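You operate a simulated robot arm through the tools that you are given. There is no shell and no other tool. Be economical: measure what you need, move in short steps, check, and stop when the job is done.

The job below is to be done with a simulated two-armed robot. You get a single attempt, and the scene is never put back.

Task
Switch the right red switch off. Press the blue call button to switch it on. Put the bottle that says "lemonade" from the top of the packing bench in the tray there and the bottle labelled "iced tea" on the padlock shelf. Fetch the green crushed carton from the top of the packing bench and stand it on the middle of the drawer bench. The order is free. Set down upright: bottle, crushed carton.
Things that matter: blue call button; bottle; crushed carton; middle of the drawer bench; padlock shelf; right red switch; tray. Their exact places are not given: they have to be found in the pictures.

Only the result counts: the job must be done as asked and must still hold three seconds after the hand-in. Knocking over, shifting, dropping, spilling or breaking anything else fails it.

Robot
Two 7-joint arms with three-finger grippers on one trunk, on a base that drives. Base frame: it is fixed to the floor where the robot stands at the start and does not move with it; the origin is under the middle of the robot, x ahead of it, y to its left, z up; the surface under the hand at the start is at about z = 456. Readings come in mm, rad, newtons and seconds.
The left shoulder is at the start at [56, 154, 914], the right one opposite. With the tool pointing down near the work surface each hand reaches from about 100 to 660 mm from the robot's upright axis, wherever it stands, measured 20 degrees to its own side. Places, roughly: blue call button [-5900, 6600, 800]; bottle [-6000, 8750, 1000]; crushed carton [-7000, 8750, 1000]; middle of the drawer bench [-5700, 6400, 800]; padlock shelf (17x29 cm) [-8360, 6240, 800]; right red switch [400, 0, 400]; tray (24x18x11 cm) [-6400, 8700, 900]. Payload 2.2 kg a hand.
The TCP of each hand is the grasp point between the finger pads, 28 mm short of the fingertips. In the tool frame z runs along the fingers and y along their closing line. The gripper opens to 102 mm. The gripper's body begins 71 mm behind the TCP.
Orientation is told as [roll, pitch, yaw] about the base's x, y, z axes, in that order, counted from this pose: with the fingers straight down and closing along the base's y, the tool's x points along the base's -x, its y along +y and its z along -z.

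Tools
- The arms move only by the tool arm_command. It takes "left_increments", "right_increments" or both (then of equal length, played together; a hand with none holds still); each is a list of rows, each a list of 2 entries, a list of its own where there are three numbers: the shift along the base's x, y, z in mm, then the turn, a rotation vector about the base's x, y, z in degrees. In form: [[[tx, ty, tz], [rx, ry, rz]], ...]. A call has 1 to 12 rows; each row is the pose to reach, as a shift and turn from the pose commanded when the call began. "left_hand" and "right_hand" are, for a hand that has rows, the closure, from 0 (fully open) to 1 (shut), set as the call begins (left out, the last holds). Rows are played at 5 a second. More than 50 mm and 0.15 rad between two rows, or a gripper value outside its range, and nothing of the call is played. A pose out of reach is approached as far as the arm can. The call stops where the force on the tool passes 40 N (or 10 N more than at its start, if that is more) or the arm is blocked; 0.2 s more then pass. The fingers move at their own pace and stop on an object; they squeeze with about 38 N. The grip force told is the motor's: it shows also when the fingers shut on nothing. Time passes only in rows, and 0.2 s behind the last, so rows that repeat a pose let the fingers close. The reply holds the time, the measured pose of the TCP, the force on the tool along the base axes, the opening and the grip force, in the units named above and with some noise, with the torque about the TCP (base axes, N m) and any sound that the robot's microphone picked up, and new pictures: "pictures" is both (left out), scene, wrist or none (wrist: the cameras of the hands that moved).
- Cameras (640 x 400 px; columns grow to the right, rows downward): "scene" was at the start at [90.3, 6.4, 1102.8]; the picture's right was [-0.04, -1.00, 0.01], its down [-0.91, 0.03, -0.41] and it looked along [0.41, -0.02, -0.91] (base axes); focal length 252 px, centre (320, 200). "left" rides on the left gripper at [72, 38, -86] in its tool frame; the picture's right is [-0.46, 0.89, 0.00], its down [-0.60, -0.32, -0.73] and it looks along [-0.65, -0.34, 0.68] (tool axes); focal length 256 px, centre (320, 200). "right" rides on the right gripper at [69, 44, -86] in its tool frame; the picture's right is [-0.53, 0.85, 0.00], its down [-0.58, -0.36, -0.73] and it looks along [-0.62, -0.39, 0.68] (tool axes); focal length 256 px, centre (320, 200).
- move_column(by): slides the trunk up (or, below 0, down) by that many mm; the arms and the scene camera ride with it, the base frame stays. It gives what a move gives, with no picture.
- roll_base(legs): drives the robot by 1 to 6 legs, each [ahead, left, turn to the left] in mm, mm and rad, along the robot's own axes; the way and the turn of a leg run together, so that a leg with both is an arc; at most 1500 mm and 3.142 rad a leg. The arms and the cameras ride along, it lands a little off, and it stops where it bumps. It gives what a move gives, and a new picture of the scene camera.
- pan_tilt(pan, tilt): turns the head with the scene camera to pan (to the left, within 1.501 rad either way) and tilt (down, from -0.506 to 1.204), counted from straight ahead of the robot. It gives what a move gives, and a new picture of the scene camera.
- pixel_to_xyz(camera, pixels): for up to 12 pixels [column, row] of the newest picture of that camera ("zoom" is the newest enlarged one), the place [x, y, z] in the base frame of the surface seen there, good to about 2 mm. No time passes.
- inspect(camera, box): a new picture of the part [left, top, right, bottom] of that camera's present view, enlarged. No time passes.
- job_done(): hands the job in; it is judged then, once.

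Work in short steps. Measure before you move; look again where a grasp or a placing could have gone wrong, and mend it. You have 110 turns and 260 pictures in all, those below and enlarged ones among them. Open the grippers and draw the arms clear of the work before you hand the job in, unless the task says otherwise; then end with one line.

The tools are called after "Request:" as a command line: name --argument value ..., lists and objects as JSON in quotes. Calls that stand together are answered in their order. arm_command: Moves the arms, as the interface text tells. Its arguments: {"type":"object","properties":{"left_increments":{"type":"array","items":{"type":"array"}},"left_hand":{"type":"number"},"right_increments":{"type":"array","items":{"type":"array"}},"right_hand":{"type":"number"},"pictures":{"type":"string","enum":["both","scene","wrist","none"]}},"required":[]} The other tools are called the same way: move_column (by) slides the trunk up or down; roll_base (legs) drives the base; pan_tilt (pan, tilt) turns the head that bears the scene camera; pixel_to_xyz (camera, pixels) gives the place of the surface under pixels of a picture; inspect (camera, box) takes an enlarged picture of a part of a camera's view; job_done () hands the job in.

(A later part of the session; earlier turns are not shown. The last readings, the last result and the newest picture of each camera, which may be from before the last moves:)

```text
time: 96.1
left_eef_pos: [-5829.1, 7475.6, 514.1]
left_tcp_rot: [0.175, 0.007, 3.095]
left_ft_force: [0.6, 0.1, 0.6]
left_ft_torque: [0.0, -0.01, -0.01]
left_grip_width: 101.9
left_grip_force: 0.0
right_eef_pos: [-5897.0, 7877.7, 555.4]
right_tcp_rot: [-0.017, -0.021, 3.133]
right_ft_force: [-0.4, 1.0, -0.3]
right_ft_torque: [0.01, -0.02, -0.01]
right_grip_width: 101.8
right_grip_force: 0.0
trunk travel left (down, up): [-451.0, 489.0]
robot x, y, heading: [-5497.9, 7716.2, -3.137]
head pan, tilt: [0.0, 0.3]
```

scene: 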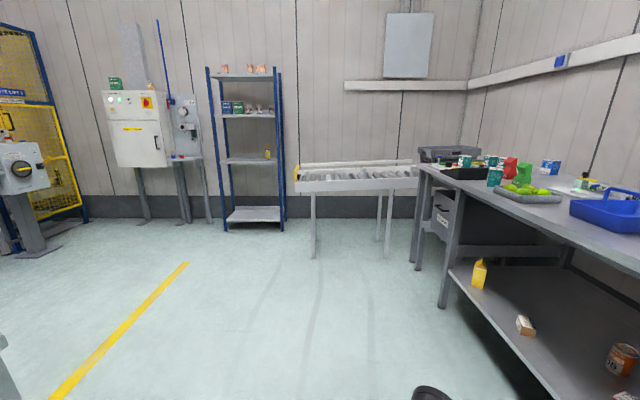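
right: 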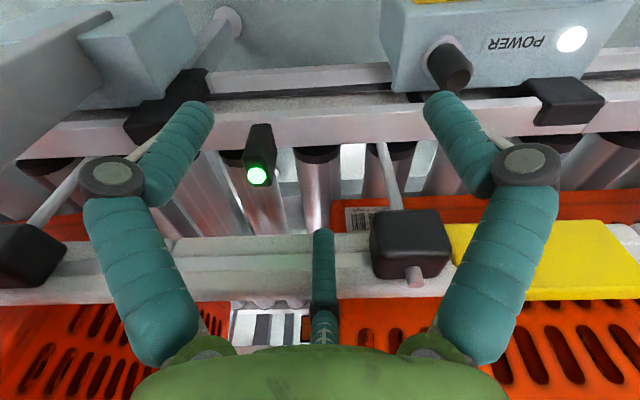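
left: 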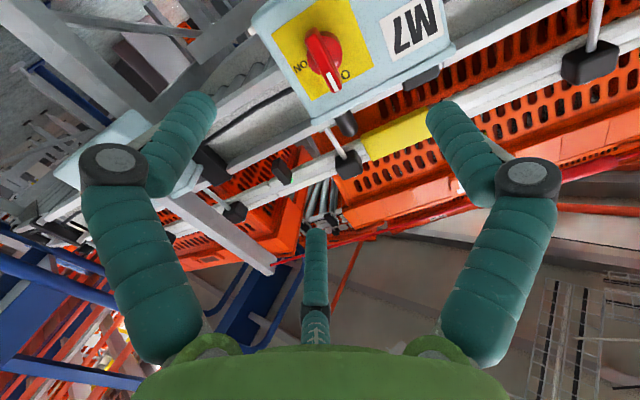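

I raise the trunk 390 mm to suit the 850 mm bench, then look right at the packing bench and left at the drawer bench.

Request:
move_column --by 390

Request:
pan_tilt --pan -1.0 --tilt 0.6

Request:
inspect --camera "scene" --box '[100, 50, 420, 250]'

```text
time: 99.8
left_eef_pos: [-5829.4, 7474.6, 903.6]
left_tcp_rot: [0.178, 0.006, 3.094]
left_ft_force: [0.4, -0.2, 0.3]
left_ft_torque: [-0.02, 0.01, 0.02]
left_grip_width: 102.0
left_grip_force: 0.1
right_eef_pos: [-5897.6, 7878.0, 945.4]
right_tcp_rot: [-0.016, -0.022, 3.133]
right_ft_force: [-0.2, 0.6, -0.4]
right_ft_torque: [0.04, 0.0, 0.02]
right_grip_width: 101.9
right_grip_force: 0.0
trunk travel left (down, up): [-841.0, 99.0]
robot x, y, heading: [-5500.2, 7721.5, -3.131]
head pan, tilt: [0.0, 0.3]
```

```text
time: 101.1
left_eef_pos: [-5828.2, 7475.7, 902.8]
left_tcp_rot: [0.177, 0.004, 3.096]
left_ft_force: [0.1, -0.2, 0.4]
left_ft_torque: [-0.03, 0.02, 0.02]
left_grip_width: 101.9
left_grip_force: 0.1
right_eef_pos: [-5897.0, 7877.9, 947.0]
right_tcp_rot: [-0.016, -0.023, 3.132]
right_ft_force: [0.3, 0.0, 0.2]
right_ft_torque: [-0.01, 0.0, -0.02]
right_grip_width: 102.0
right_grip_force: 0.0
trunk travel left (down, up): [-841.0, 99.0]
robot x, y, heading: [-5504.3, 7719.9, -3.134]
head pan, tilt: [-1.0, 0.6]
```

scene: 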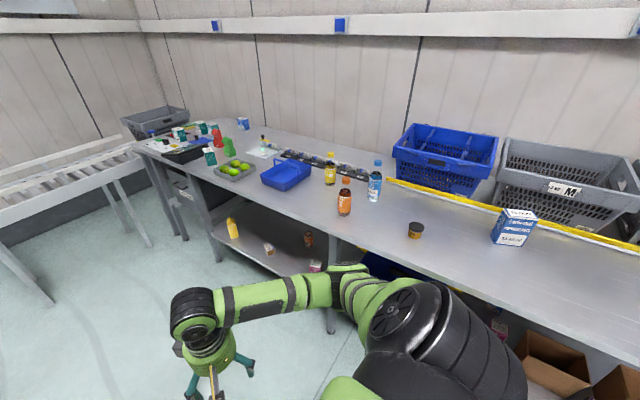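

```text
2.00 times, centred on (260, 150) of scene
```

zoom: 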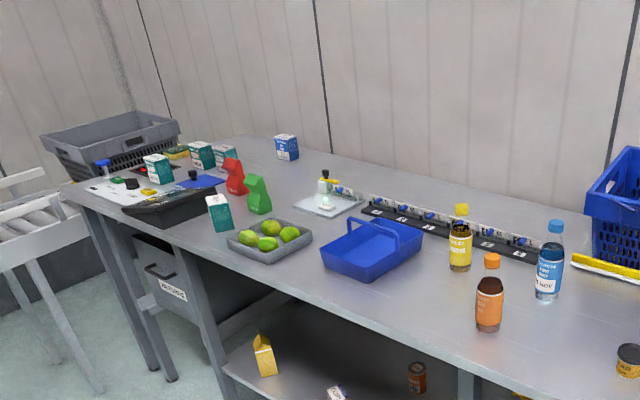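

Three bottles, a green crushed carton and a blue tray with a handle. I read the labels and measure places.

Request:
inspect --camera "scene" --box '[310, 140, 400, 225]'

Request:
pixel_to_xyz --camera "scene" --pixels '[[330, 168], [345, 197], [375, 180], [285, 178], [229, 146], [214, 135], [262, 172], [310, 178], [305, 160], [230, 170], [415, 228], [345, 214]]'

Request:
inspect --camera "scene" --box '[130, 100, 330, 220]'

```text
4.71 times, centred on (355, 182) of scene
```

zoom: 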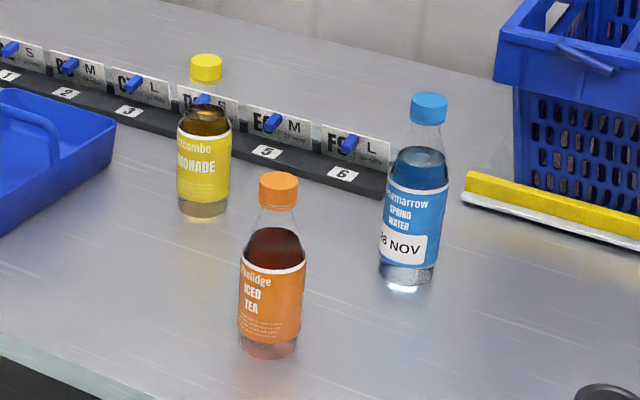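

```text
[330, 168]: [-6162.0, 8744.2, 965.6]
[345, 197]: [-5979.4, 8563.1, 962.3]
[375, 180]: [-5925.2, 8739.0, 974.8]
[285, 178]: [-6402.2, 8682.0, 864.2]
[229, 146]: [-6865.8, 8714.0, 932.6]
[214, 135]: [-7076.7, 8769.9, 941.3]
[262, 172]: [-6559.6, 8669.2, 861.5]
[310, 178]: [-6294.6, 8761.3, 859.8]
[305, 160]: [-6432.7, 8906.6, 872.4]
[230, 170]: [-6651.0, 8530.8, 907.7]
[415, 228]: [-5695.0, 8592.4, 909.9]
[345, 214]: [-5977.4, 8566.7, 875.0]
```

```text
3.20 times, centred on (230, 160) of scene
```

zoom: 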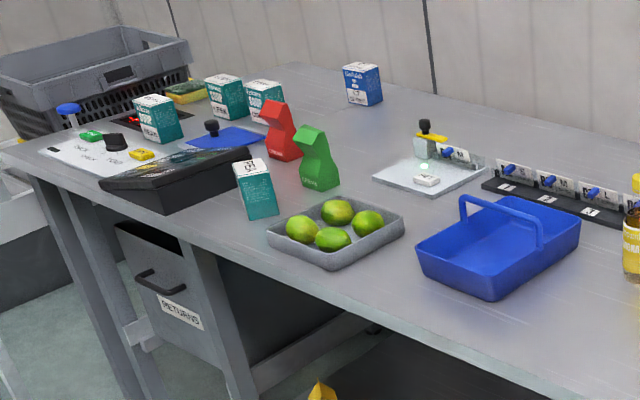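

Lemonade: yellow-cap bottle (-6162,8744); iced tea: orange-cap (-5979,8563); green carton (-6866,8714); tray is the blue one (-6405,8700). I raise the trunk and both hands so they clear everything, then drive to face the bench.

Request:
move_column --by 95

Request:
arm_command --left_increments '[[[0, 0, 40], [0, 0, 0]], [[0, 0, 80], [0, 0, 0]], [[0, 0, 120], [0, 0, 0]], [[0, 0, 150], [0, 0, 0]]]' --right_increments '[[[0, 0, 35], [0, 0, 0]], [[0, 0, 70], [0, 0, 0]], [[0, 0, 100], [0, 0, 0]], [[0, 0, 120], [0, 0, 0]]]' --pictures "none"

Request:
roll_base --legs '[[780, 0, 0], [0, 0, -1.578]]'

Request:
pan_tilt --pan 0 --tilt 0.8

```text
time: 102.4
left_eef_pos: [-5828.8, 7475.2, 998.9]
left_tcp_rot: [0.178, 0.002, 3.094]
left_ft_force: [-0.2, -0.1, -0.1]
left_ft_torque: [0.02, 0.02, 0.0]
left_grip_width: 102.2
left_grip_force: 0.0
right_eef_pos: [-5898.3, 7877.9, 1041.4]
right_tcp_rot: [-0.015, -0.023, 3.133]
right_ft_force: [-0.4, -0.4, 0.0]
right_ft_torque: [0.01, 0.03, 0.0]
right_grip_width: 101.9
right_grip_force: 0.1
trunk travel left (down, up): [-936.0, 4.0]
robot x, y, heading: [-5502.9, 7719.2, -3.13]
head pan, tilt: [-1.0, 0.6]
```

```text
time: 102.8
left_eef_pos: [-5822.7, 7406.9, 1034.3]
left_tcp_rot: [0.361, 0.032, 3.093]
left_ft_force: [-0.2, 0.4, 0.1]
left_ft_torque: [0.0, 0.03, -0.01]
left_grip_width: 102.1
left_grip_force: 0.1
left hand out of reach, approached as far as the arm can: row 1, 2
right_eef_pos: [-5898.6, 7875.2, 1082.4]
right_tcp_rot: [-0.017, -0.022, 3.133]
right_ft_force: [0.3, -0.4, -0.4]
right_ft_torque: [0.0, 0.03, 0.01]
right_grip_width: 101.8
right_grip_force: 0.0
trunk travel left (down, up): [-936.0, 4.0]
robot x, y, heading: [-5501.1, 7719.1, -3.131]
head pan, tilt: [-1.0, 0.6]
stopped in row 2 (left hand): the arm was blocked; the commanded pose is now the measured one
```

```text
time: 110.9
left_eef_pos: [-6615.1, 8038.2, 1035.1]
left_tcp_rot: [0.363, 0.03, 1.526]
left_ft_force: [0.8, -0.1, -0.7]
left_ft_torque: [-0.01, 0.01, 0.0]
left_grip_width: 102.0
left_grip_force: 0.2
right_eef_pos: [-6147.2, 8115.9, 1082.2]
right_tcp_rot: [-0.016, -0.022, 1.567]
right_ft_force: [-0.6, 0.1, -0.1]
right_ft_torque: [-0.02, 0.0, 0.0]
right_grip_width: 102.0
right_grip_force: 0.0
trunk travel left (down, up): [-936.0, 4.0]
robot x, y, heading: [-6300.2, 7719.7, 1.581]
head pan, tilt: [-1.0, 0.6]
```

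scene: 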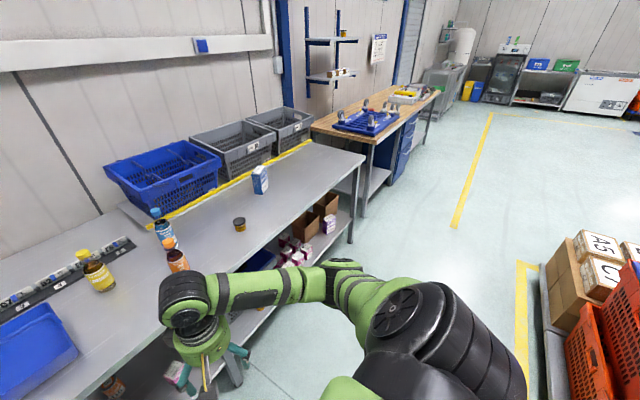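

```text
time: 112.2
left_eef_pos: [-6615.6, 8037.8, 1035.7]
left_tcp_rot: [0.363, 0.032, 1.529]
left_ft_force: [0.1, 0.6, 0.0]
left_ft_torque: [-0.02, -0.02, -0.02]
left_grip_width: 101.9
left_grip_force: 0.2
right_eef_pos: [-6147.9, 8116.5, 1082.4]
right_tcp_rot: [-0.015, -0.022, 1.567]
right_ft_force: [-0.1, -0.4, -0.2]
right_ft_torque: [0.0, 0.0, 0.01]
right_grip_width: 102.1
right_grip_force: 0.0
trunk travel left (down, up): [-936.0, 4.0]
robot x, y, heading: [-6300.1, 7717.2, 1.582]
head pan, tilt: [0.0, 0.799]
```

scene: 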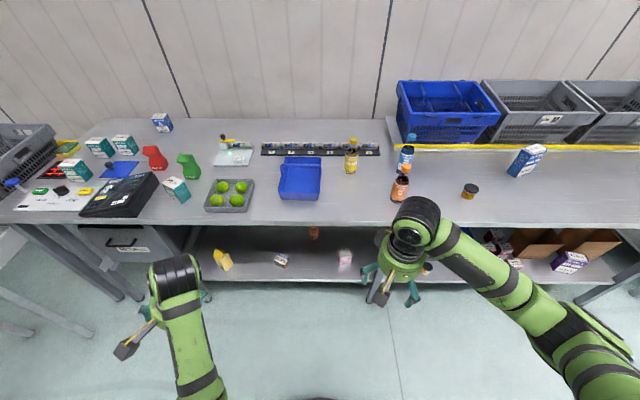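

The left arm is still cramped and tilted (roll 0.36); I straighten it while extending forward 100 mm and up, and raise the right hand too. Bench front is well ahead.

Request:
arm_command --left_increments '[[[0, 30, 0], [0, -5, 0]], [[0, 60, 10], [0, -10, 0]], [[10, 90, 20], [0, -16, 0]], [[20, 120, 40], [0, -21, 0]], [[40, 120, 70], [0, -21, 2]], [[60, 120, 100], [0, -21, 2]], [[60, 120, 130], [0, -21, 2]]]' --right_increments '[[[0, 0, 20], [0, 0, 0]], [[0, 0, 40], [0, 0, 0]], [[0, 0, 60], [0, 0, 0]], [[0, 0, 80], [0, 0, 0]], [[0, 0, 80], [0, 0, 0]], [[0, 0, 80], [0, 0, 0]], [[0, 0, 80], [0, 0, 0]]]' --pictures "none"

Request:
pixel_to_xyz --camera "scene" --pixels '[[353, 141], [351, 160], [351, 170], [402, 168], [400, 185], [398, 198], [300, 192], [282, 162], [318, 162], [300, 178], [300, 158], [409, 138]]'

Request:
inspect --camera "scene" --box '[250, 120, 430, 220]'

```text
time: 113.8
left_eef_pos: [-6609.6, 8208.4, 1134.8]
left_tcp_rot: [0.002, 0.022, 1.559]
left_ft_force: [-0.7, -0.3, 0.0]
left_ft_torque: [-0.01, 0.01, 0.01]
left_grip_width: 101.8
left_grip_force: 0.0
left hand out of reach, approached as far as the arm can: row 4, 5, 6, 7
right_eef_pos: [-6147.2, 8118.2, 1160.7]
right_tcp_rot: [-0.015, -0.023, 1.565]
right_ft_force: [0.5, 0.7, -0.1]
right_ft_torque: [0.0, 0.06, -0.01]
right_grip_width: 102.1
right_grip_force: 0.1
trunk travel left (down, up): [-936.0, 4.0]
robot x, y, heading: [-6301.4, 7720.1, 1.584]
head pan, tilt: [0.0, 0.799]
```

```text
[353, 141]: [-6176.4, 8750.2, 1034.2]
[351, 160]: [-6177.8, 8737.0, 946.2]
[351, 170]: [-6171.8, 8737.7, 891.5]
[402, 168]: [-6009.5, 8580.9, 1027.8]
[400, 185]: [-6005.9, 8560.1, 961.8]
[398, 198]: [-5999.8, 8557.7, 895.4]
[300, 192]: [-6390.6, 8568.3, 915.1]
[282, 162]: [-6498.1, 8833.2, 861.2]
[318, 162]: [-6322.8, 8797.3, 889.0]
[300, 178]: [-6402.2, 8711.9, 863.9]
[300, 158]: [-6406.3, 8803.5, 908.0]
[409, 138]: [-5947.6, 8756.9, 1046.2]
```

```text
3.56 times, centred on (340, 170) of scene
```

zoom: 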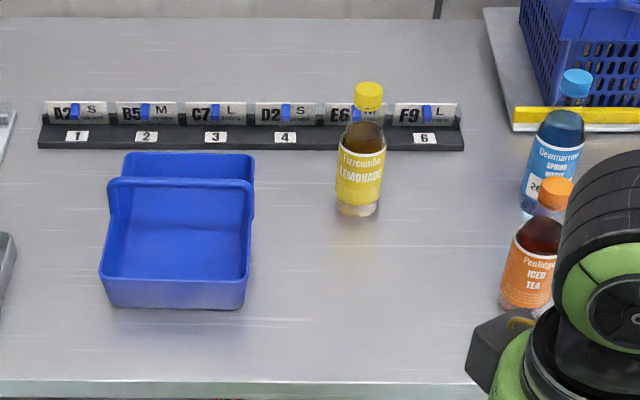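

Hands are at z 1135/1160, above everything (bottle tops ~1045). I advance 400 mm to the bench.

Request:
roll_base --legs '[[400, 0, -0.012]]'

Request:
inspect --camera "right" --box '[0, 0, 640, 400]'

```text
time: 116.3
left_eef_pos: [-6605.0, 8611.1, 1136.0]
left_tcp_rot: [0.003, 0.019, 1.548]
left_ft_force: [-0.3, -0.8, -0.2]
left_ft_torque: [-0.01, -0.01, -0.01]
left_grip_width: 102.1
left_grip_force: 0.0
right_eef_pos: [-6144.5, 8515.2, 1160.7]
right_tcp_rot: [-0.016, -0.025, 1.553]
right_ft_force: [0.7, 0.4, 0.8]
right_ft_torque: [0.05, 0.01, 0.02]
right_grip_width: 101.8
right_grip_force: 0.0
trunk travel left (down, up): [-936.0, 4.0]
robot x, y, heading: [-6302.8, 8119.0, 1.569]
head pan, tilt: [0.0, 0.799]
```

scene: 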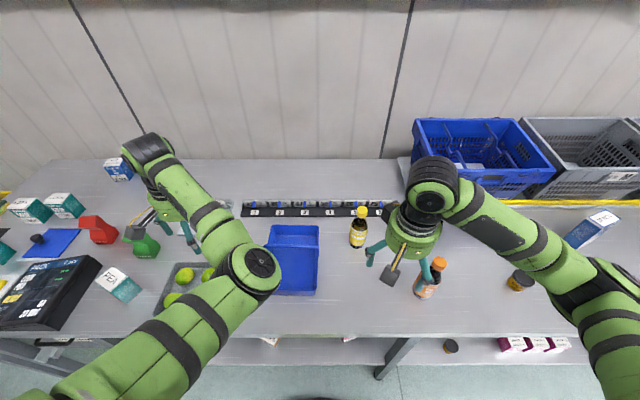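

```text
1.00 times, centred on (320, 200) of right (not enlarged: the box is as wide or as high as the picture)
```

zoom: 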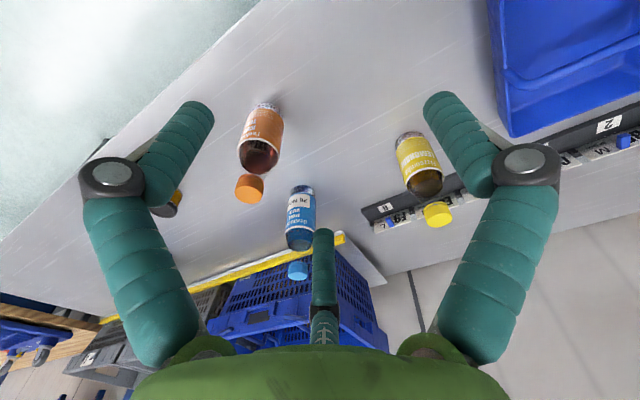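

The right wrist camera sees all bottles. I measure the lemonade cap (438,215), its body, and the iced tea.

Request:
pixel_to_xyz --camera "zoom" --pixels '[[438, 205], [430, 213], [447, 211], [418, 160], [400, 165], [440, 155], [405, 137], [248, 182], [250, 195], [262, 120], [242, 150], [282, 150]]'

Request:
inspect --camera "right" --box '[380, 110, 480, 240]'

```text
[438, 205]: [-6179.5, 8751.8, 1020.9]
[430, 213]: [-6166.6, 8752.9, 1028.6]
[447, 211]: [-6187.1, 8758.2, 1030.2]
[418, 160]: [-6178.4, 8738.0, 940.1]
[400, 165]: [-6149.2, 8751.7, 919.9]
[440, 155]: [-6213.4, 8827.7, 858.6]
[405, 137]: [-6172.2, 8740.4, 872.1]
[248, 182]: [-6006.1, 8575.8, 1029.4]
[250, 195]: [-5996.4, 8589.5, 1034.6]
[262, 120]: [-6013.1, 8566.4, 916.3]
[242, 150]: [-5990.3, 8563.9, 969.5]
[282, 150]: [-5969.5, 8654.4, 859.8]
```

```text
3.08 times, centred on (430, 175) of right
```

zoom: 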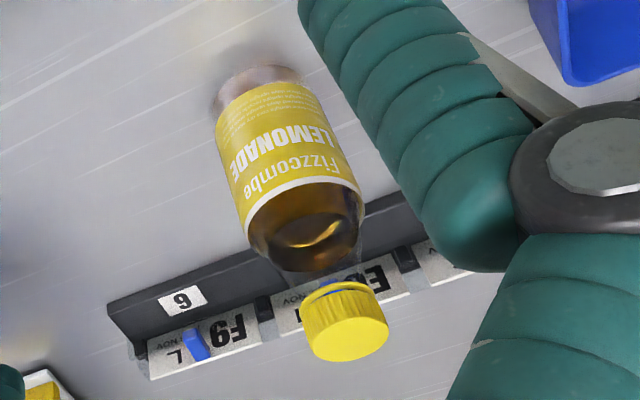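

Request:
pixel_to_xyz --camera "zoom" --pixels '[[348, 348], [348, 330], [385, 345], [312, 345], [340, 300], [345, 358], [280, 150], [220, 110], [330, 120], [355, 200], [255, 235], [300, 190]]'

```text
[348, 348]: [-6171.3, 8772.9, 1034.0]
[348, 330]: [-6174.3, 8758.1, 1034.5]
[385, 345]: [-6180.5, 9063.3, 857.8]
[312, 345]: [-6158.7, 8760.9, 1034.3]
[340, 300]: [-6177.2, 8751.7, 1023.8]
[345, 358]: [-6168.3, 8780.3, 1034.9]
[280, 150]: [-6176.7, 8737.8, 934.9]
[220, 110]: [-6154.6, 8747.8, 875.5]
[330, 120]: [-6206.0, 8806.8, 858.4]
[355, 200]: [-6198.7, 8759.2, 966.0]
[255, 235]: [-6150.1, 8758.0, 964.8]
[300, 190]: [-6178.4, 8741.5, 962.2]
```

Lemonade cap centre: (-6173,8766), top z 1034. I move the right hand above it, open.

Request:
arm_command --right_increments '[[[-6, 50, 0], [0, 0, 0]], [[-12, 100, 0], [0, 0, 0]], [[-18, 149, 0], [0, 0, 0]], [[-24, 198, 0], [0, 0, 0]], [[-29, 246, -20], [0, 0, 0]], [[-29, 251, -40], [0, 0, 0]], [[-29, 251, -60], [0, 0, 0]], [[-29, 251, -60], [0, 0, 0]]]' --right_hand 0 --pictures "wrist"

```text
refused: row 1 steps farther than a row can; nothing moved
```

Request:
arm_command --right_increments '[[[-6, 45, 0], [0, 0, 0]], [[-12, 90, 0], [0, 0, 0]], [[-18, 135, 0], [0, 0, 0]], [[-24, 180, 0], [0, 0, 0]], [[-29, 220, -10], [0, 0, 0]], [[-29, 251, -30], [0, 0, 0]], [[-29, 251, -60], [0, 0, 0]], [[-29, 251, -60], [0, 0, 0]]]' --right_hand 0 --pictures "wrist"

```text
time: 118.1
left_eef_pos: [-6605.3, 8612.9, 1134.6]
left_tcp_rot: [0.003, 0.021, 1.547]
left_ft_force: [0.5, -0.1, -0.5]
left_ft_torque: [0.04, 0.04, -0.01]
left_grip_width: 101.9
left_grip_force: 0.0
right_eef_pos: [-6171.4, 8765.9, 1100.0]
right_tcp_rot: [-0.014, -0.026, 1.555]
right_ft_force: [0.8, 0.1, 0.6]
right_ft_torque: [0.01, 0.0, -0.01]
right_grip_width: 102.1
right_grip_force: 0.0
trunk travel left (down, up): [-936.0, 4.0]
robot x, y, heading: [-6306.3, 8117.8, 1.566]
head pan, tilt: [0.0, 0.799]
```

right: 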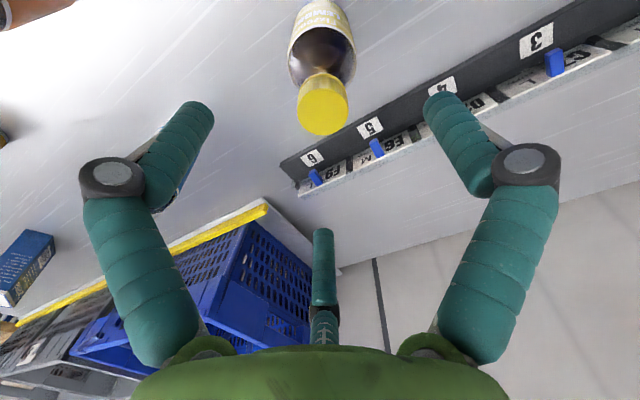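

Cap sits centred at (322,107). I verify its place, then descend to TCP z 1028.

Request:
pixel_to_xyz --camera "right" --pixels '[[322, 107], [300, 107], [345, 107], [322, 85], [322, 130], [322, 60]]'

Request:
arm_command --right_increments '[[[-1, 0, -35], [0, 0, 0]], [[-1, 0, -71], [0, 0, 0]], [[-1, 0, -71], [0, 0, 0]]]' --pictures "wrist"

```text
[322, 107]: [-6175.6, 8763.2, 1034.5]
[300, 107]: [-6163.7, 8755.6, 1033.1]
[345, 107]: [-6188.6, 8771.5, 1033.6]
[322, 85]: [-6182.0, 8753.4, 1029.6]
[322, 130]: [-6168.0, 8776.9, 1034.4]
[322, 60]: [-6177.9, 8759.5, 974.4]
```

```text
time: 118.9
left_eef_pos: [-6607.7, 8614.0, 1134.9]
left_tcp_rot: [0.002, 0.022, 1.546]
left_ft_force: [-0.8, 0.9, -0.6]
left_ft_torque: [-0.01, 0.01, 0.0]
left_grip_width: 101.9
left_grip_force: 0.1
right_eef_pos: [-6172.6, 8752.1, 1030.3]
right_tcp_rot: [-0.016, -0.021, 1.552]
right_ft_force: [-0.2, 0.6, -0.5]
right_ft_torque: [0.0, -0.02, 0.03]
right_grip_width: 101.9
right_grip_force: 0.0
right hand out of reach, approached as far as the arm can: row 1, 2, 3
trunk travel left (down, up): [-936.0, 4.0]
robot x, y, heading: [-6303.0, 8124.1, 1.566]
head pan, tilt: [0.0, 0.799]
```

right: 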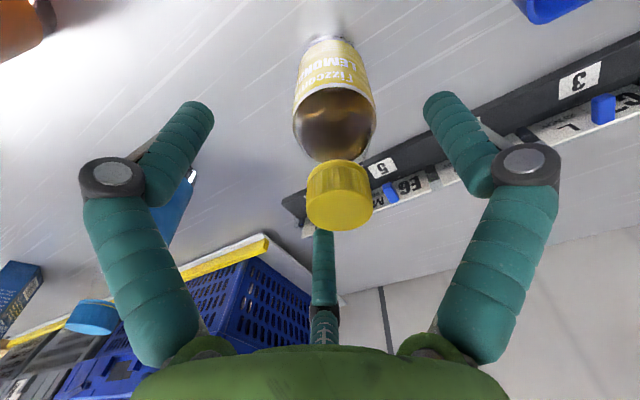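

The TCP is 14 mm short in y (out of reach). I drive the base 22 mm ahead with the open fingers around the cap.

Request:
roll_base --legs '[[22, 0, 0]]'

Request:
inspect --camera "right" --box '[0, 0, 640, 400]'

```text
time: 119.7
left_eef_pos: [-6606.0, 8628.8, 1136.9]
left_tcp_rot: [0.002, 0.016, 1.549]
left_ft_force: [-0.3, -0.9, 0.7]
left_ft_torque: [0.09, -0.02, -0.01]
left_grip_width: 102.0
left_grip_force: 0.1
right_eef_pos: [-6172.8, 8767.9, 1034.4]
right_tcp_rot: [-0.016, -0.028, 1.554]
right_ft_force: [0.1, 0.3, 0.3]
right_ft_torque: [0.06, -0.03, -0.01]
right_grip_width: 102.2
right_grip_force: 0.0
trunk travel left (down, up): [-936.0, 4.0]
robot x, y, heading: [-6306.8, 8145.7, 1.571]
head pan, tilt: [0.0, 0.799]
```

scene: 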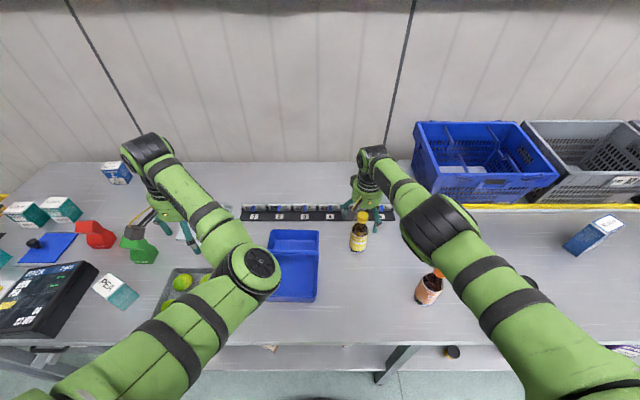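

```text
1.00 times, centred on (320, 200) of right (not enlarged: the box is as wide or as high as the picture)
```

zoom: 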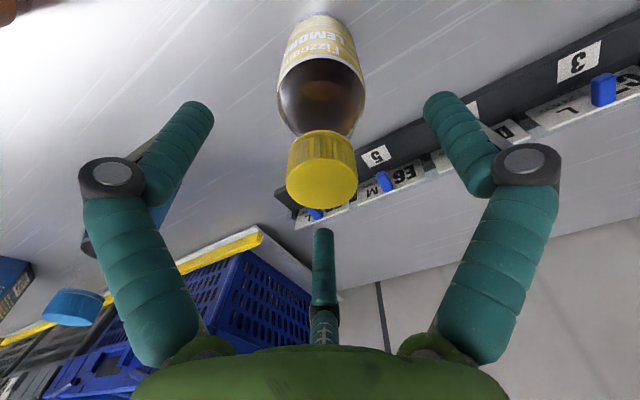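

Now the TCP is over the cap (165 vs 185 px). I lower about 8 mm and close.

Request:
arm_command --right_increments '[[[0, -2, -8], [0, 0, 0]], [[0, -2, -8], [0, 0, 0]]]' --right_hand 0 --pictures "none"

Request:
arm_command --right_increments '[[[0, 0, 0], [0, 0, 0]], [[0, 0, 0], [0, 0, 0]], [[0, 0, 0], [0, 0, 0]], [[0, 0, 0], [0, 0, 0]]]' --right_hand 1 --pictures "wrist"

```text
time: 120.3
left_eef_pos: [-6606.2, 8633.7, 1136.1]
left_tcp_rot: [0.003, 0.019, 1.551]
left_ft_force: [0.4, -0.6, -0.1]
left_ft_torque: [0.03, 0.0, 0.01]
left_grip_width: 101.9
left_grip_force: 0.1
right_eef_pos: [-6171.5, 8768.9, 1022.3]
right_tcp_rot: [-0.016, -0.024, 1.555]
right_ft_force: [0.2, 0.0, -0.4]
right_ft_torque: [0.03, 0.01, 0.02]
right_grip_width: 102.1
right_grip_force: 0.1
trunk travel left (down, up): [-936.0, 4.0]
robot x, y, heading: [-6304.1, 8138.0, 1.569]
head pan, tilt: [0.0, 0.799]
```

```text
time: 121.3
left_eef_pos: [-6606.2, 8633.5, 1136.5]
left_tcp_rot: [0.004, 0.019, 1.55]
left_ft_force: [-0.5, -0.2, 0.1]
left_ft_torque: [0.02, 0.01, 0.04]
left_grip_width: 102.0
left_grip_force: 0.1
right_eef_pos: [-6172.0, 8770.4, 1024.3]
right_tcp_rot: [-0.015, -0.029, 1.556]
right_ft_force: [2.0, 5.6, 14.9]
right_ft_torque: [0.98, -0.24, -0.11]
right_grip_width: 33.7
right_grip_force: 37.6
trunk travel left (down, up): [-936.0, 4.0]
robot x, y, heading: [-6304.9, 8144.0, 1.57]
head pan, tilt: [0.0, 0.799]
```

right: 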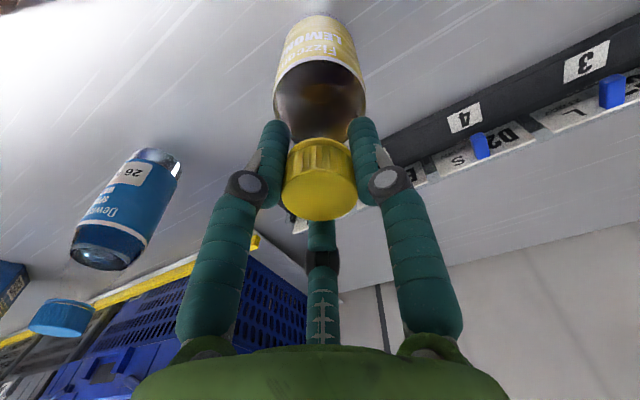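

The fingertips bear on the sloping shoulder (33.7 mm, 15 N up). I open, rise 8 mm, and close again on the cap.

Request:
arm_command --right_increments '[[[0, 0, 0], [0, 0, 0]], [[0, -4, 8], [0, 0, 0]], [[0, -4, 8], [0, 0, 0]]]' --right_hand 0 --pictures "none"

Request:
arm_command --right_increments '[[[0, 0, 0], [0, 0, 0]], [[0, 0, 0], [0, 0, 0]], [[0, 0, 0], [0, 0, 0]], [[0, 0, 0], [0, 0, 0]]]' --right_hand 1 --pictures "wrist"

```text
time: 122.1
left_eef_pos: [-6606.4, 8635.0, 1134.4]
left_tcp_rot: [0.003, 0.021, 1.55]
left_ft_force: [-0.2, 0.2, -0.3]
left_ft_torque: [-0.02, -0.01, -0.01]
left_grip_width: 102.1
left_grip_force: 0.0
right_eef_pos: [-6171.5, 8765.6, 1028.8]
right_tcp_rot: [-0.015, -0.021, 1.553]
right_ft_force: [0.1, 0.2, 0.2]
right_ft_torque: [-0.01, -0.03, 0.02]
right_grip_width: 101.7
right_grip_force: 0.0
trunk travel left (down, up): [-936.0, 4.0]
robot x, y, heading: [-6303.3, 8143.8, 1.571]
head pan, tilt: [0.0, 0.799]
```

```text
time: 123.1
left_eef_pos: [-6607.5, 8634.3, 1135.1]
left_tcp_rot: [0.001, 0.021, 1.55]
left_ft_force: [0.4, 0.2, -0.6]
left_ft_torque: [0.01, -0.03, -0.05]
left_grip_width: 102.2
left_grip_force: 0.1
right_eef_pos: [-6172.2, 8766.4, 1030.2]
right_tcp_rot: [-0.013, -0.026, 1.554]
right_ft_force: [-1.6, 0.8, 6.5]
right_ft_torque: [0.1, 0.31, 0.01]
right_grip_width: 29.0
right_grip_force: 38.2
trunk travel left (down, up): [-936.0, 4.0]
robot x, y, heading: [-6304.0, 8142.6, 1.567]
head pan, tilt: [0.0, 0.799]
```

right: 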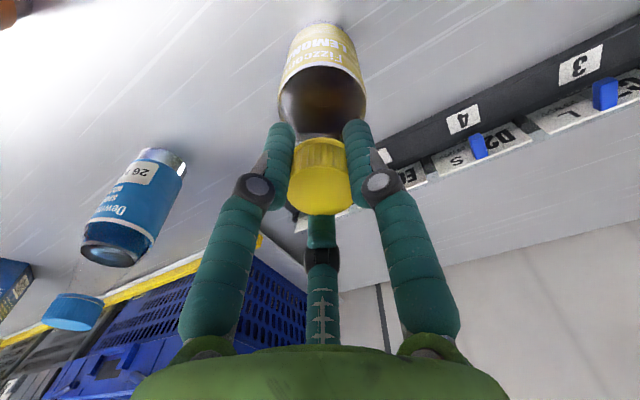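

29 mm: firm on the cap. I lift 90 mm and look at the tray from the scene camera.

Request:
arm_command --right_increments '[[[0, 0, 10], [0, 0, 0]], [[0, 0, 35], [0, 0, 0]], [[0, -10, 70], [0, 0, 0]], [[0, -30, 105], [0, 0, 0]], [[0, -65, 110], [0, 0, 0]], [[0, -100, 110], [0, 0, 0]], [[0, -138, 110], [0, 0, 0]], [[0, -138, 110], [0, 0, 0]]]' --pictures "both"

Request:
inspect --camera "scene" --box '[230, 200, 390, 320]'

```text
time: 124.9
left_eef_pos: [-6606.5, 8636.0, 1134.7]
left_tcp_rot: [0.001, 0.021, 1.55]
left_ft_force: [-0.4, -1.1, -0.4]
left_ft_torque: [0.0, -0.01, 0.01]
left_grip_width: 102.0
left_grip_force: 0.1
right_eef_pos: [-6171.6, 8627.4, 1139.6]
right_tcp_rot: [-0.016, -0.021, 1.554]
right_ft_force: [-0.9, 0.2, -0.1]
right_ft_torque: [-0.04, 0.0, 0.02]
right_grip_width: 1.7
right_grip_force: 31.8
trunk travel left (down, up): [-936.0, 4.0]
robot x, y, heading: [-6306.6, 8145.5, 1.567]
head pan, tilt: [0.0, 0.799]
```

scene: 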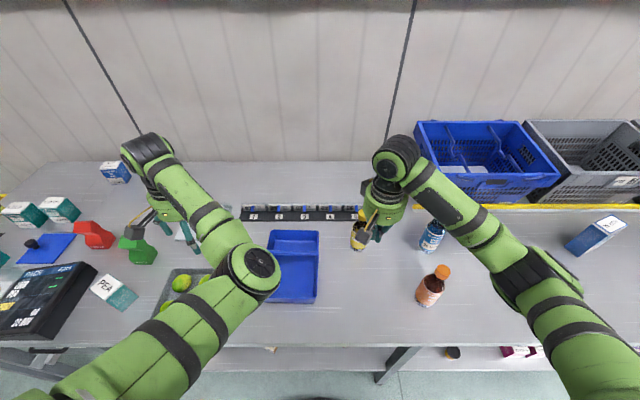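
right: 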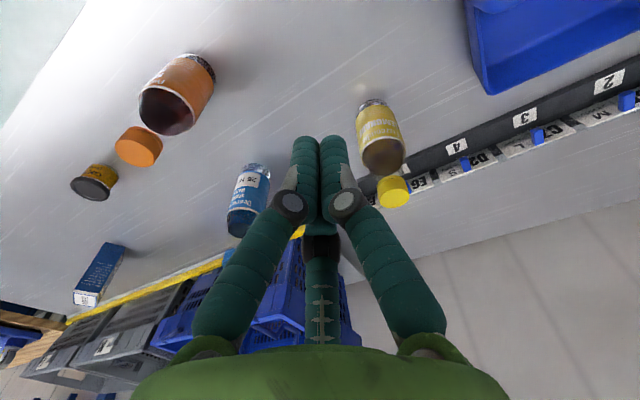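

```text
3.33 times, centred on (310, 260) of scene
```

zoom: 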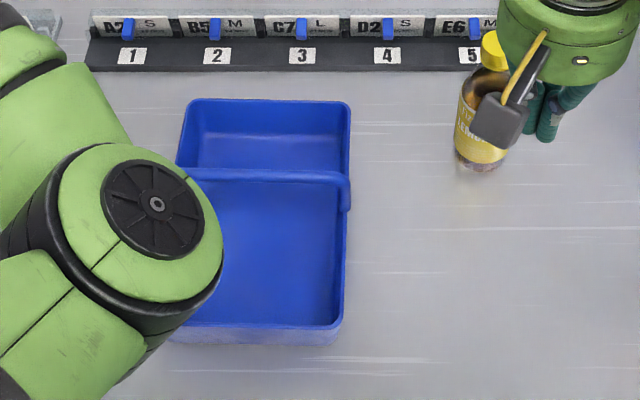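

The fingers slipped off the cap; the bottle still stands. I'll grip the body instead (fingertips down to z≈941). I re-measure the bottle and the tray.

Request:
inspect --camera "right" --box '[330, 80, 430, 220]'

Request:
pixel_to_xyz --camera "scene" --pixels '[[318, 232], [274, 232], [315, 300], [285, 300], [295, 252], [312, 252], [300, 240], [300, 275], [318, 235], [300, 297], [315, 245], [300, 253]]'

```text
2.86 times, centred on (380, 150) of right
```

zoom: 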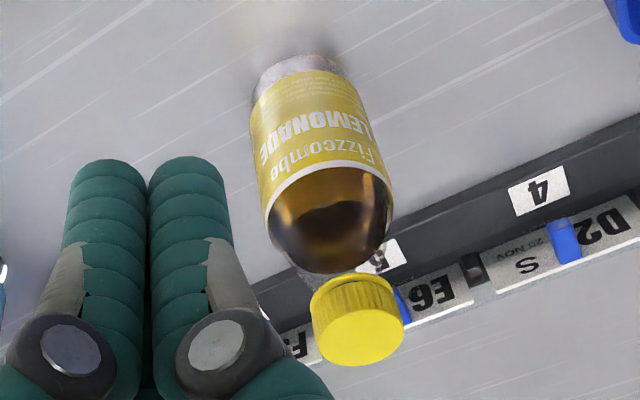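

```text
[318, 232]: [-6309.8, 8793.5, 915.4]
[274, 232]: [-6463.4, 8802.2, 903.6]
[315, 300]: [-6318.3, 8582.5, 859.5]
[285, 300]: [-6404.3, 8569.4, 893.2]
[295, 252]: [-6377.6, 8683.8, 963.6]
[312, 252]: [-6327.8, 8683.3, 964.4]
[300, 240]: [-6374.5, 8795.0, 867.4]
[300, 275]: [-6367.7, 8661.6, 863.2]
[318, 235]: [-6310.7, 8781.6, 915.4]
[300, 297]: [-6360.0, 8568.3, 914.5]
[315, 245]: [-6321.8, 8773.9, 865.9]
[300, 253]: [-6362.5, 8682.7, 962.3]
```

Tray near half: x -6495..-6312, y 8572..8680 (handle at y 8685, top z 964). Now the bottle cap.

Request:
pixel_to_xyz --camera "zoom" --pixels '[[362, 340], [318, 335], [402, 335], [360, 312], [362, 362], [320, 170], [260, 190], [388, 190], [315, 100]]'

```text
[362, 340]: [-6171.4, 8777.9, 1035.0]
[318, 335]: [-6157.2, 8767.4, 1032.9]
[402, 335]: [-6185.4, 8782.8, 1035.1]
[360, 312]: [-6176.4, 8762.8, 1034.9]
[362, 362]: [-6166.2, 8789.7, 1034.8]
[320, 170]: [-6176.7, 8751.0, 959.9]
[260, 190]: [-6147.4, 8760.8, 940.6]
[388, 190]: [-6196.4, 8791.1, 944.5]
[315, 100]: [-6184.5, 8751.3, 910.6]
```

The bottle now stands at (-6171,8777). I move the base 20 mm ahead, then bring the opened hand above it.

Request:
roll_base --legs '[[20, 0, 0]]'

Request:
arm_command --right_increments '[[[0, 0, 0], [0, 0, 0]], [[0, 45, 0], [0, 0, 0]], [[0, 90, 0], [0, 0, 0]], [[0, 128, 0], [0, 0, 0]], [[0, 128, -50], [0, 0, 0]], [[0, 128, -80], [0, 0, 0]], [[0, 128, -80], [0, 0, 0]]]' --right_hand 0 --pictures "wrist"

```text
time: 125.7
left_eef_pos: [-6606.8, 8650.9, 1138.3]
left_tcp_rot: [0.001, 0.015, 1.551]
left_ft_force: [0.3, -0.6, -0.6]
left_ft_torque: [0.07, -0.01, -0.01]
left_grip_width: 102.0
left_grip_force: 0.0
right_eef_pos: [-6171.1, 8642.3, 1142.9]
right_tcp_rot: [-0.016, -0.029, 1.554]
right_ft_force: [0.7, 0.0, 0.9]
right_ft_torque: [0.08, 0.01, -0.03]
right_grip_width: 2.2
right_grip_force: 30.9
trunk travel left (down, up): [-936.0, 4.0]
robot x, y, heading: [-6304.6, 8162.7, 1.566]
head pan, tilt: [0.0, 0.799]
```

scene: 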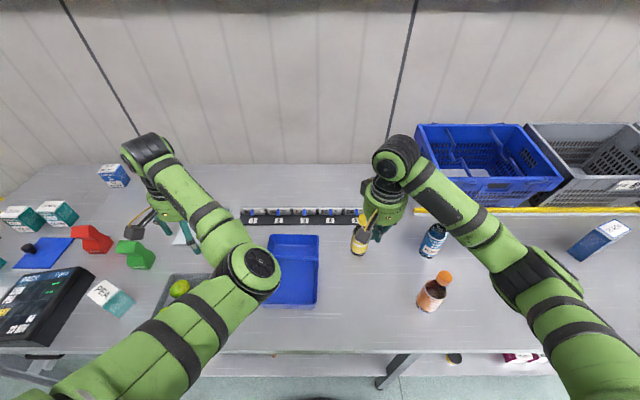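

```text
time: 127.3
left_eef_pos: [-6606.5, 8654.6, 1134.2]
left_tcp_rot: [0.001, 0.021, 1.55]
left_ft_force: [-0.2, 0.3, 0.1]
left_ft_torque: [0.03, 0.0, -0.01]
left_grip_width: 102.0
left_grip_force: 0.0
right_eef_pos: [-6171.6, 8774.1, 1062.0]
right_tcp_rot: [-0.015, -0.024, 1.556]
right_ft_force: [-0.4, -0.1, -0.4]
right_ft_torque: [0.01, -0.05, -0.04]
right_grip_width: 101.9
right_grip_force: 0.1
trunk travel left (down, up): [-936.0, 4.0]
robot x, y, heading: [-6301.9, 8161.9, 1.572]
head pan, tilt: [0.0, 0.799]
```

right: 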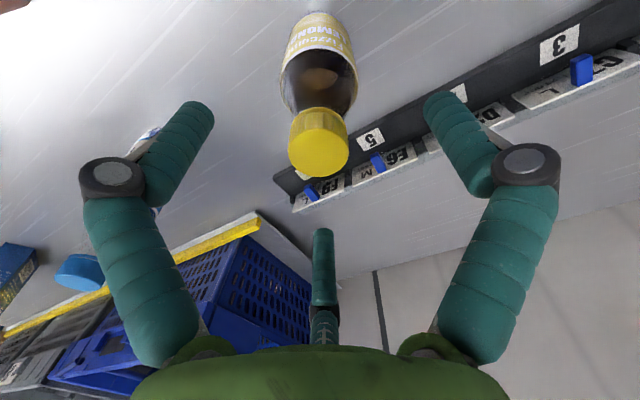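

Aligned. I descend 91 mm to z≈971 and close on the body.

Request:
arm_command --right_increments '[[[0, 2, -30], [0, 0, 0]], [[0, 2, -60], [0, 0, 0]], [[0, 2, -80], [0, 0, 0]], [[0, 2, -91], [0, 0, 0]], [[0, 2, -91], [0, 0, 0]]]' --right_hand 0 --pictures "none"

Request:
arm_command --right_increments '[[[0, 0, 0], [0, 0, 0]], [[0, 0, 0], [0, 0, 0]], [[0, 0, 0], [0, 0, 0]], [[0, 0, 0], [0, 0, 0]]]' --right_hand 1 --pictures "wrist"

```text
time: 128.5
left_eef_pos: [-6606.6, 8655.9, 1135.9]
left_tcp_rot: [0.002, 0.021, 1.55]
left_ft_force: [-0.1, -0.2, -0.5]
left_ft_torque: [0.02, 0.01, 0.0]
left_grip_width: 102.0
left_grip_force: 0.0
right_eef_pos: [-6168.7, 8771.4, 970.7]
right_tcp_rot: [-0.015, -0.022, 1.555]
right_ft_force: [0.1, 0.3, 0.2]
right_ft_torque: [-0.02, 0.01, 0.0]
right_grip_width: 101.8
right_grip_force: 0.0
right hand out of reach, approached as far as the arm can: row 4, 5
trunk travel left (down, up): [-936.0, 4.0]
robot x, y, heading: [-6300.6, 8164.6, 1.573]
head pan, tilt: [0.0, 0.799]
```

```text
time: 129.5
left_eef_pos: [-6606.1, 8653.2, 1135.8]
left_tcp_rot: [0.002, 0.022, 1.551]
left_ft_force: [-0.8, 0.3, -0.2]
left_ft_torque: [0.01, 0.02, 0.02]
left_grip_width: 101.9
left_grip_force: 0.1
right_eef_pos: [-6171.2, 8772.3, 973.8]
right_tcp_rot: [-0.015, -0.029, 1.555]
right_ft_force: [0.4, 7.8, 15.8]
right_ft_torque: [0.4, 0.1, -0.06]
right_grip_width: 55.0
right_grip_force: 38.0
trunk travel left (down, up): [-936.0, 4.0]
robot x, y, heading: [-6304.9, 8162.3, 1.566]
head pan, tilt: [0.0, 0.799]
```

right: 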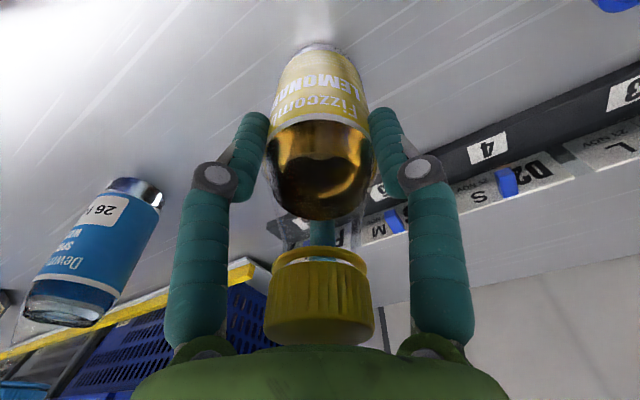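

Grip at 55 mm on the body. I lift 25 mm and check that it holds.

Request:
arm_command --right_increments '[[[0, -1, 8], [0, 0, 0]], [[0, -2, 16], [0, 0, 0]], [[0, -2, 25], [0, 0, 0]], [[0, -2, 25], [0, 0, 0]]]' --pictures "wrist"

```text
time: 130.5
left_eef_pos: [-6606.5, 8655.8, 1135.1]
left_tcp_rot: [0.004, 0.023, 1.549]
left_ft_force: [0.6, -0.7, -0.2]
left_ft_torque: [0.01, 0.01, 0.03]
left_grip_width: 101.9
left_grip_force: 0.0
right_eef_pos: [-6168.7, 8770.3, 993.6]
right_tcp_rot: [-0.015, -0.019, 1.553]
right_ft_force: [-0.6, 0.6, -4.5]
right_ft_torque: [0.02, -0.01, 0.03]
right_grip_width: 54.9
right_grip_force: 38.4
trunk travel left (down, up): [-936.0, 4.0]
robot x, y, heading: [-6303.2, 8157.2, 1.573]
head pan, tilt: [0.0, 0.799]
```

right: 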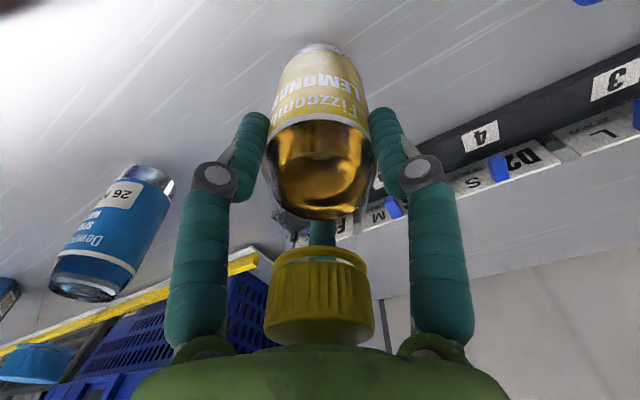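

Held (4.5 N). The left elbow sits above the tray's left part; I measure it before crossing.

Request:
pixel_to_xyz --camera "scene" --pixels '[[262, 262], [279, 270], [230, 300], [275, 285], [210, 235], [200, 345], [160, 210]]'

```text
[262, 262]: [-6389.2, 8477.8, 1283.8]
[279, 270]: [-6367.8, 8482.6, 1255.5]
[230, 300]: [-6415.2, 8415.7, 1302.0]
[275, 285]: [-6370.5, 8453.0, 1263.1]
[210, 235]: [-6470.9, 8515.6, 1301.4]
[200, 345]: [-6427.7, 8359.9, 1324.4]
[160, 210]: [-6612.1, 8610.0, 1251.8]
```

I move the left hand 150 mm further left (z 1135, clear of objects) while lifting the bottle to TCP 1120 and back to y 8627.

Request:
arm_command --left_increments '[[[-30, 0, 0], [0, 0, 0]], [[-60, 0, 0], [0, 0, 0]], [[-90, 0, 0], [0, 0, 0]], [[-120, 0, 0], [0, 0, 0]], [[-150, 0, 0], [0, 0, 0]], [[-150, 0, 0], [0, 0, 0]], [[-150, 0, 0], [0, 0, 0]]]' --right_increments '[[[0, 0, 30], [0, 0, 0]], [[0, 0, 65], [0, 0, 0]], [[0, 0, 100], [0, 0, 0]], [[0, -30, 126], [0, 0, 0]], [[0, -70, 126], [0, 0, 0]], [[0, -110, 126], [0, 0, 0]], [[0, -143, 126], [0, 0, 0]]]' --pictures "scene"

```text
time: 132.1
left_eef_pos: [-6757.5, 8653.2, 1135.8]
left_tcp_rot: [0.005, 0.021, 1.55]
left_ft_force: [-0.6, -0.5, 0.0]
left_ft_torque: [0.02, 0.0, 0.0]
left_grip_width: 102.0
left_grip_force: 0.1
right_eef_pos: [-6168.8, 8623.7, 1120.2]
right_tcp_rot: [-0.014, -0.021, 1.553]
right_ft_force: [-0.1, 0.5, -5.6]
right_ft_torque: [0.0, -0.03, 0.02]
right_grip_width: 55.2
right_grip_force: 37.8
trunk travel left (down, up): [-936.0, 4.0]
robot x, y, heading: [-6299.9, 8163.9, 1.574]
head pan, tilt: [0.0, 0.799]
```

scene: 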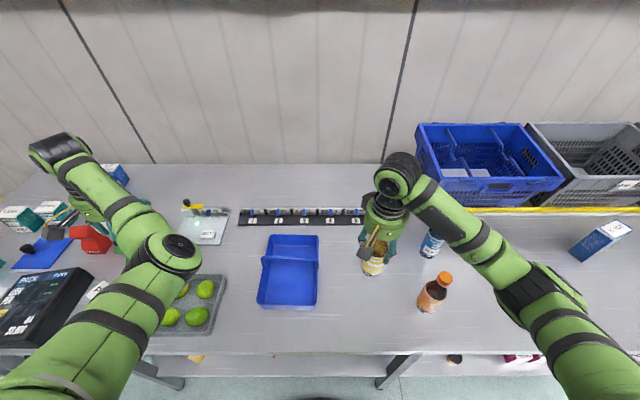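

The tray is clear. I carry the bottle over the near half: x to -6395.

Request:
arm_command --right_increments '[[[-45, 0, 0], [0, 0, 0]], [[-90, 0, 0], [0, 0, 0]], [[-135, 0, 0], [0, 0, 0]], [[-180, 1, 0], [0, 0, 0]], [[-226, 2, 0], [0, 0, 0]], [[-226, 2, 0], [0, 0, 0]]]' --pictures "both"

```text
time: 133.5
left_eef_pos: [-6756.3, 8653.9, 1135.4]
left_tcp_rot: [0.004, 0.022, 1.55]
left_ft_force: [0.3, -0.3, 0.0]
left_ft_torque: [-0.01, 0.03, 0.01]
left_grip_width: 101.9
left_grip_force: 0.0
right_eef_pos: [-6393.9, 8629.9, 1121.2]
right_tcp_rot: [-0.012, -0.022, 1.553]
right_ft_force: [0.9, 0.6, -4.6]
right_ft_torque: [0.03, 0.0, -0.01]
right_grip_width: 54.8
right_grip_force: 37.7
trunk travel left (down, up): [-936.0, 4.0]
robot x, y, heading: [-6301.0, 8165.8, 1.571]
head pan, tilt: [0.0, 0.799]
```

scene: 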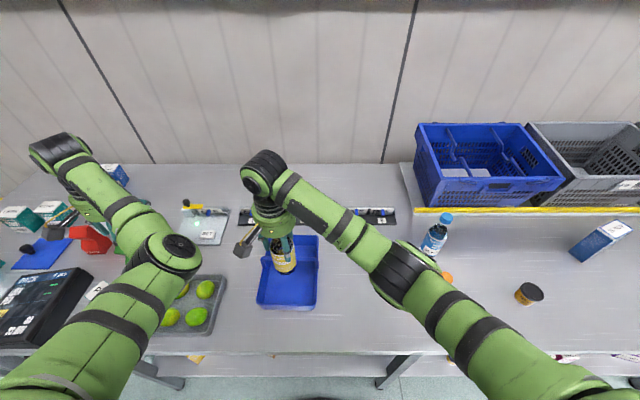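
right: 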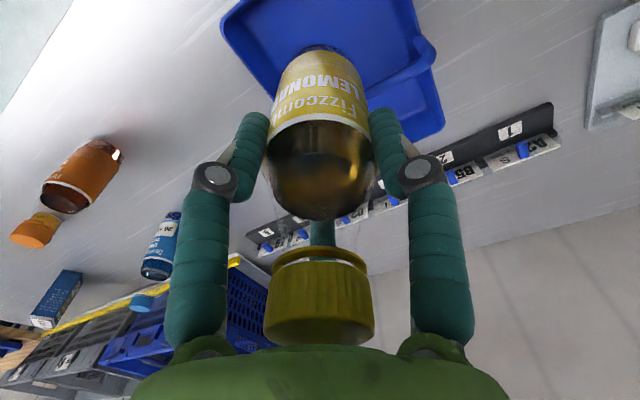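

I lower it: 139 mm to TCP 982 (tray floor 864 + about 114 = 978), shifting 5 mm away from the handle.

Request:
arm_command --right_increments '[[[0, -5, -35], [0, 0, 0]], [[0, -5, -70], [0, 0, 0]], [[0, -5, -100], [0, 0, 0]], [[0, -5, -120], [0, 0, 0]], [[0, -5, -132], [0, 0, 0]], [[0, -5, -139], [0, 0, 0]], [[0, -5, -139], [0, 0, 0]]]' --pictures "wrist"

```text
time: 135.1
left_eef_pos: [-6756.8, 8654.4, 1135.2]
left_tcp_rot: [0.002, 0.021, 1.55]
left_ft_force: [-0.1, 0.7, -0.7]
left_ft_torque: [0.02, -0.03, -0.01]
left_grip_width: 102.0
left_grip_force: 0.1
right_eef_pos: [-6395.5, 8624.7, 983.2]
right_tcp_rot: [-0.015, -0.024, 1.554]
right_ft_force: [0.2, 0.3, -4.0]
right_ft_torque: [0.02, 0.01, 0.0]
right_grip_width: 55.0
right_grip_force: 38.4
trunk travel left (down, up): [-936.0, 4.0]
robot x, y, heading: [-6304.7, 8160.1, 1.566]
head pan, tilt: [0.0, 0.799]
```

right: 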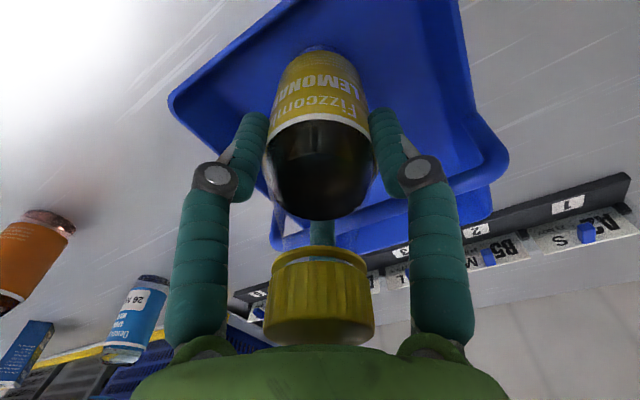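

Still hanging (-4 N). I lower a few mm more until the weight comes off.

Request:
arm_command --right_increments '[[[0, 0, -2], [0, 0, 0]], [[0, 0, -4], [0, 0, 0]], [[0, 0, -4], [0, 0, 0]]]' --pictures "none"

```text
time: 135.9
left_eef_pos: [-6756.4, 8655.6, 1134.9]
left_tcp_rot: [0.003, 0.022, 1.55]
left_ft_force: [-0.6, 0.3, 0.3]
left_ft_torque: [0.03, 0.01, 0.02]
left_grip_width: 101.9
left_grip_force: 0.1
right_eef_pos: [-6396.5, 8623.9, 978.8]
right_tcp_rot: [-0.016, -0.023, 1.552]
right_ft_force: [0.0, -0.3, -4.1]
right_ft_torque: [-0.01, 0.0, -0.03]
right_grip_width: 54.8
right_grip_force: 37.7
trunk travel left (down, up): [-936.0, 4.0]
robot x, y, heading: [-6304.9, 8160.7, 1.571]
head pan, tilt: [0.0, 0.799]
```

Request:
arm_command --right_increments '[[[0, 0, -2], [0, 0, 0]], [[0, 0, -4], [0, 0, 0]], [[0, 0, -4], [0, 0, 0]]]' --pictures "none"

```text
time: 136.7
left_eef_pos: [-6756.3, 8654.3, 1135.2]
left_tcp_rot: [0.003, 0.022, 1.552]
left_ft_force: [-0.3, 1.0, 0.0]
left_ft_torque: [-0.03, -0.04, 0.0]
left_grip_width: 101.9
left_grip_force: 0.0
right_eef_pos: [-6397.2, 8623.6, 976.4]
right_tcp_rot: [-0.015, -0.025, 1.556]
right_ft_force: [0.1, 0.4, 8.5]
right_ft_torque: [-0.13, -0.05, -0.04]
right_grip_width: 54.8
right_grip_force: 37.9
trunk travel left (down, up): [-936.0, 4.0]
robot x, y, heading: [-6302.9, 8163.6, 1.573]
head pan, tilt: [0.0, 0.799]
```

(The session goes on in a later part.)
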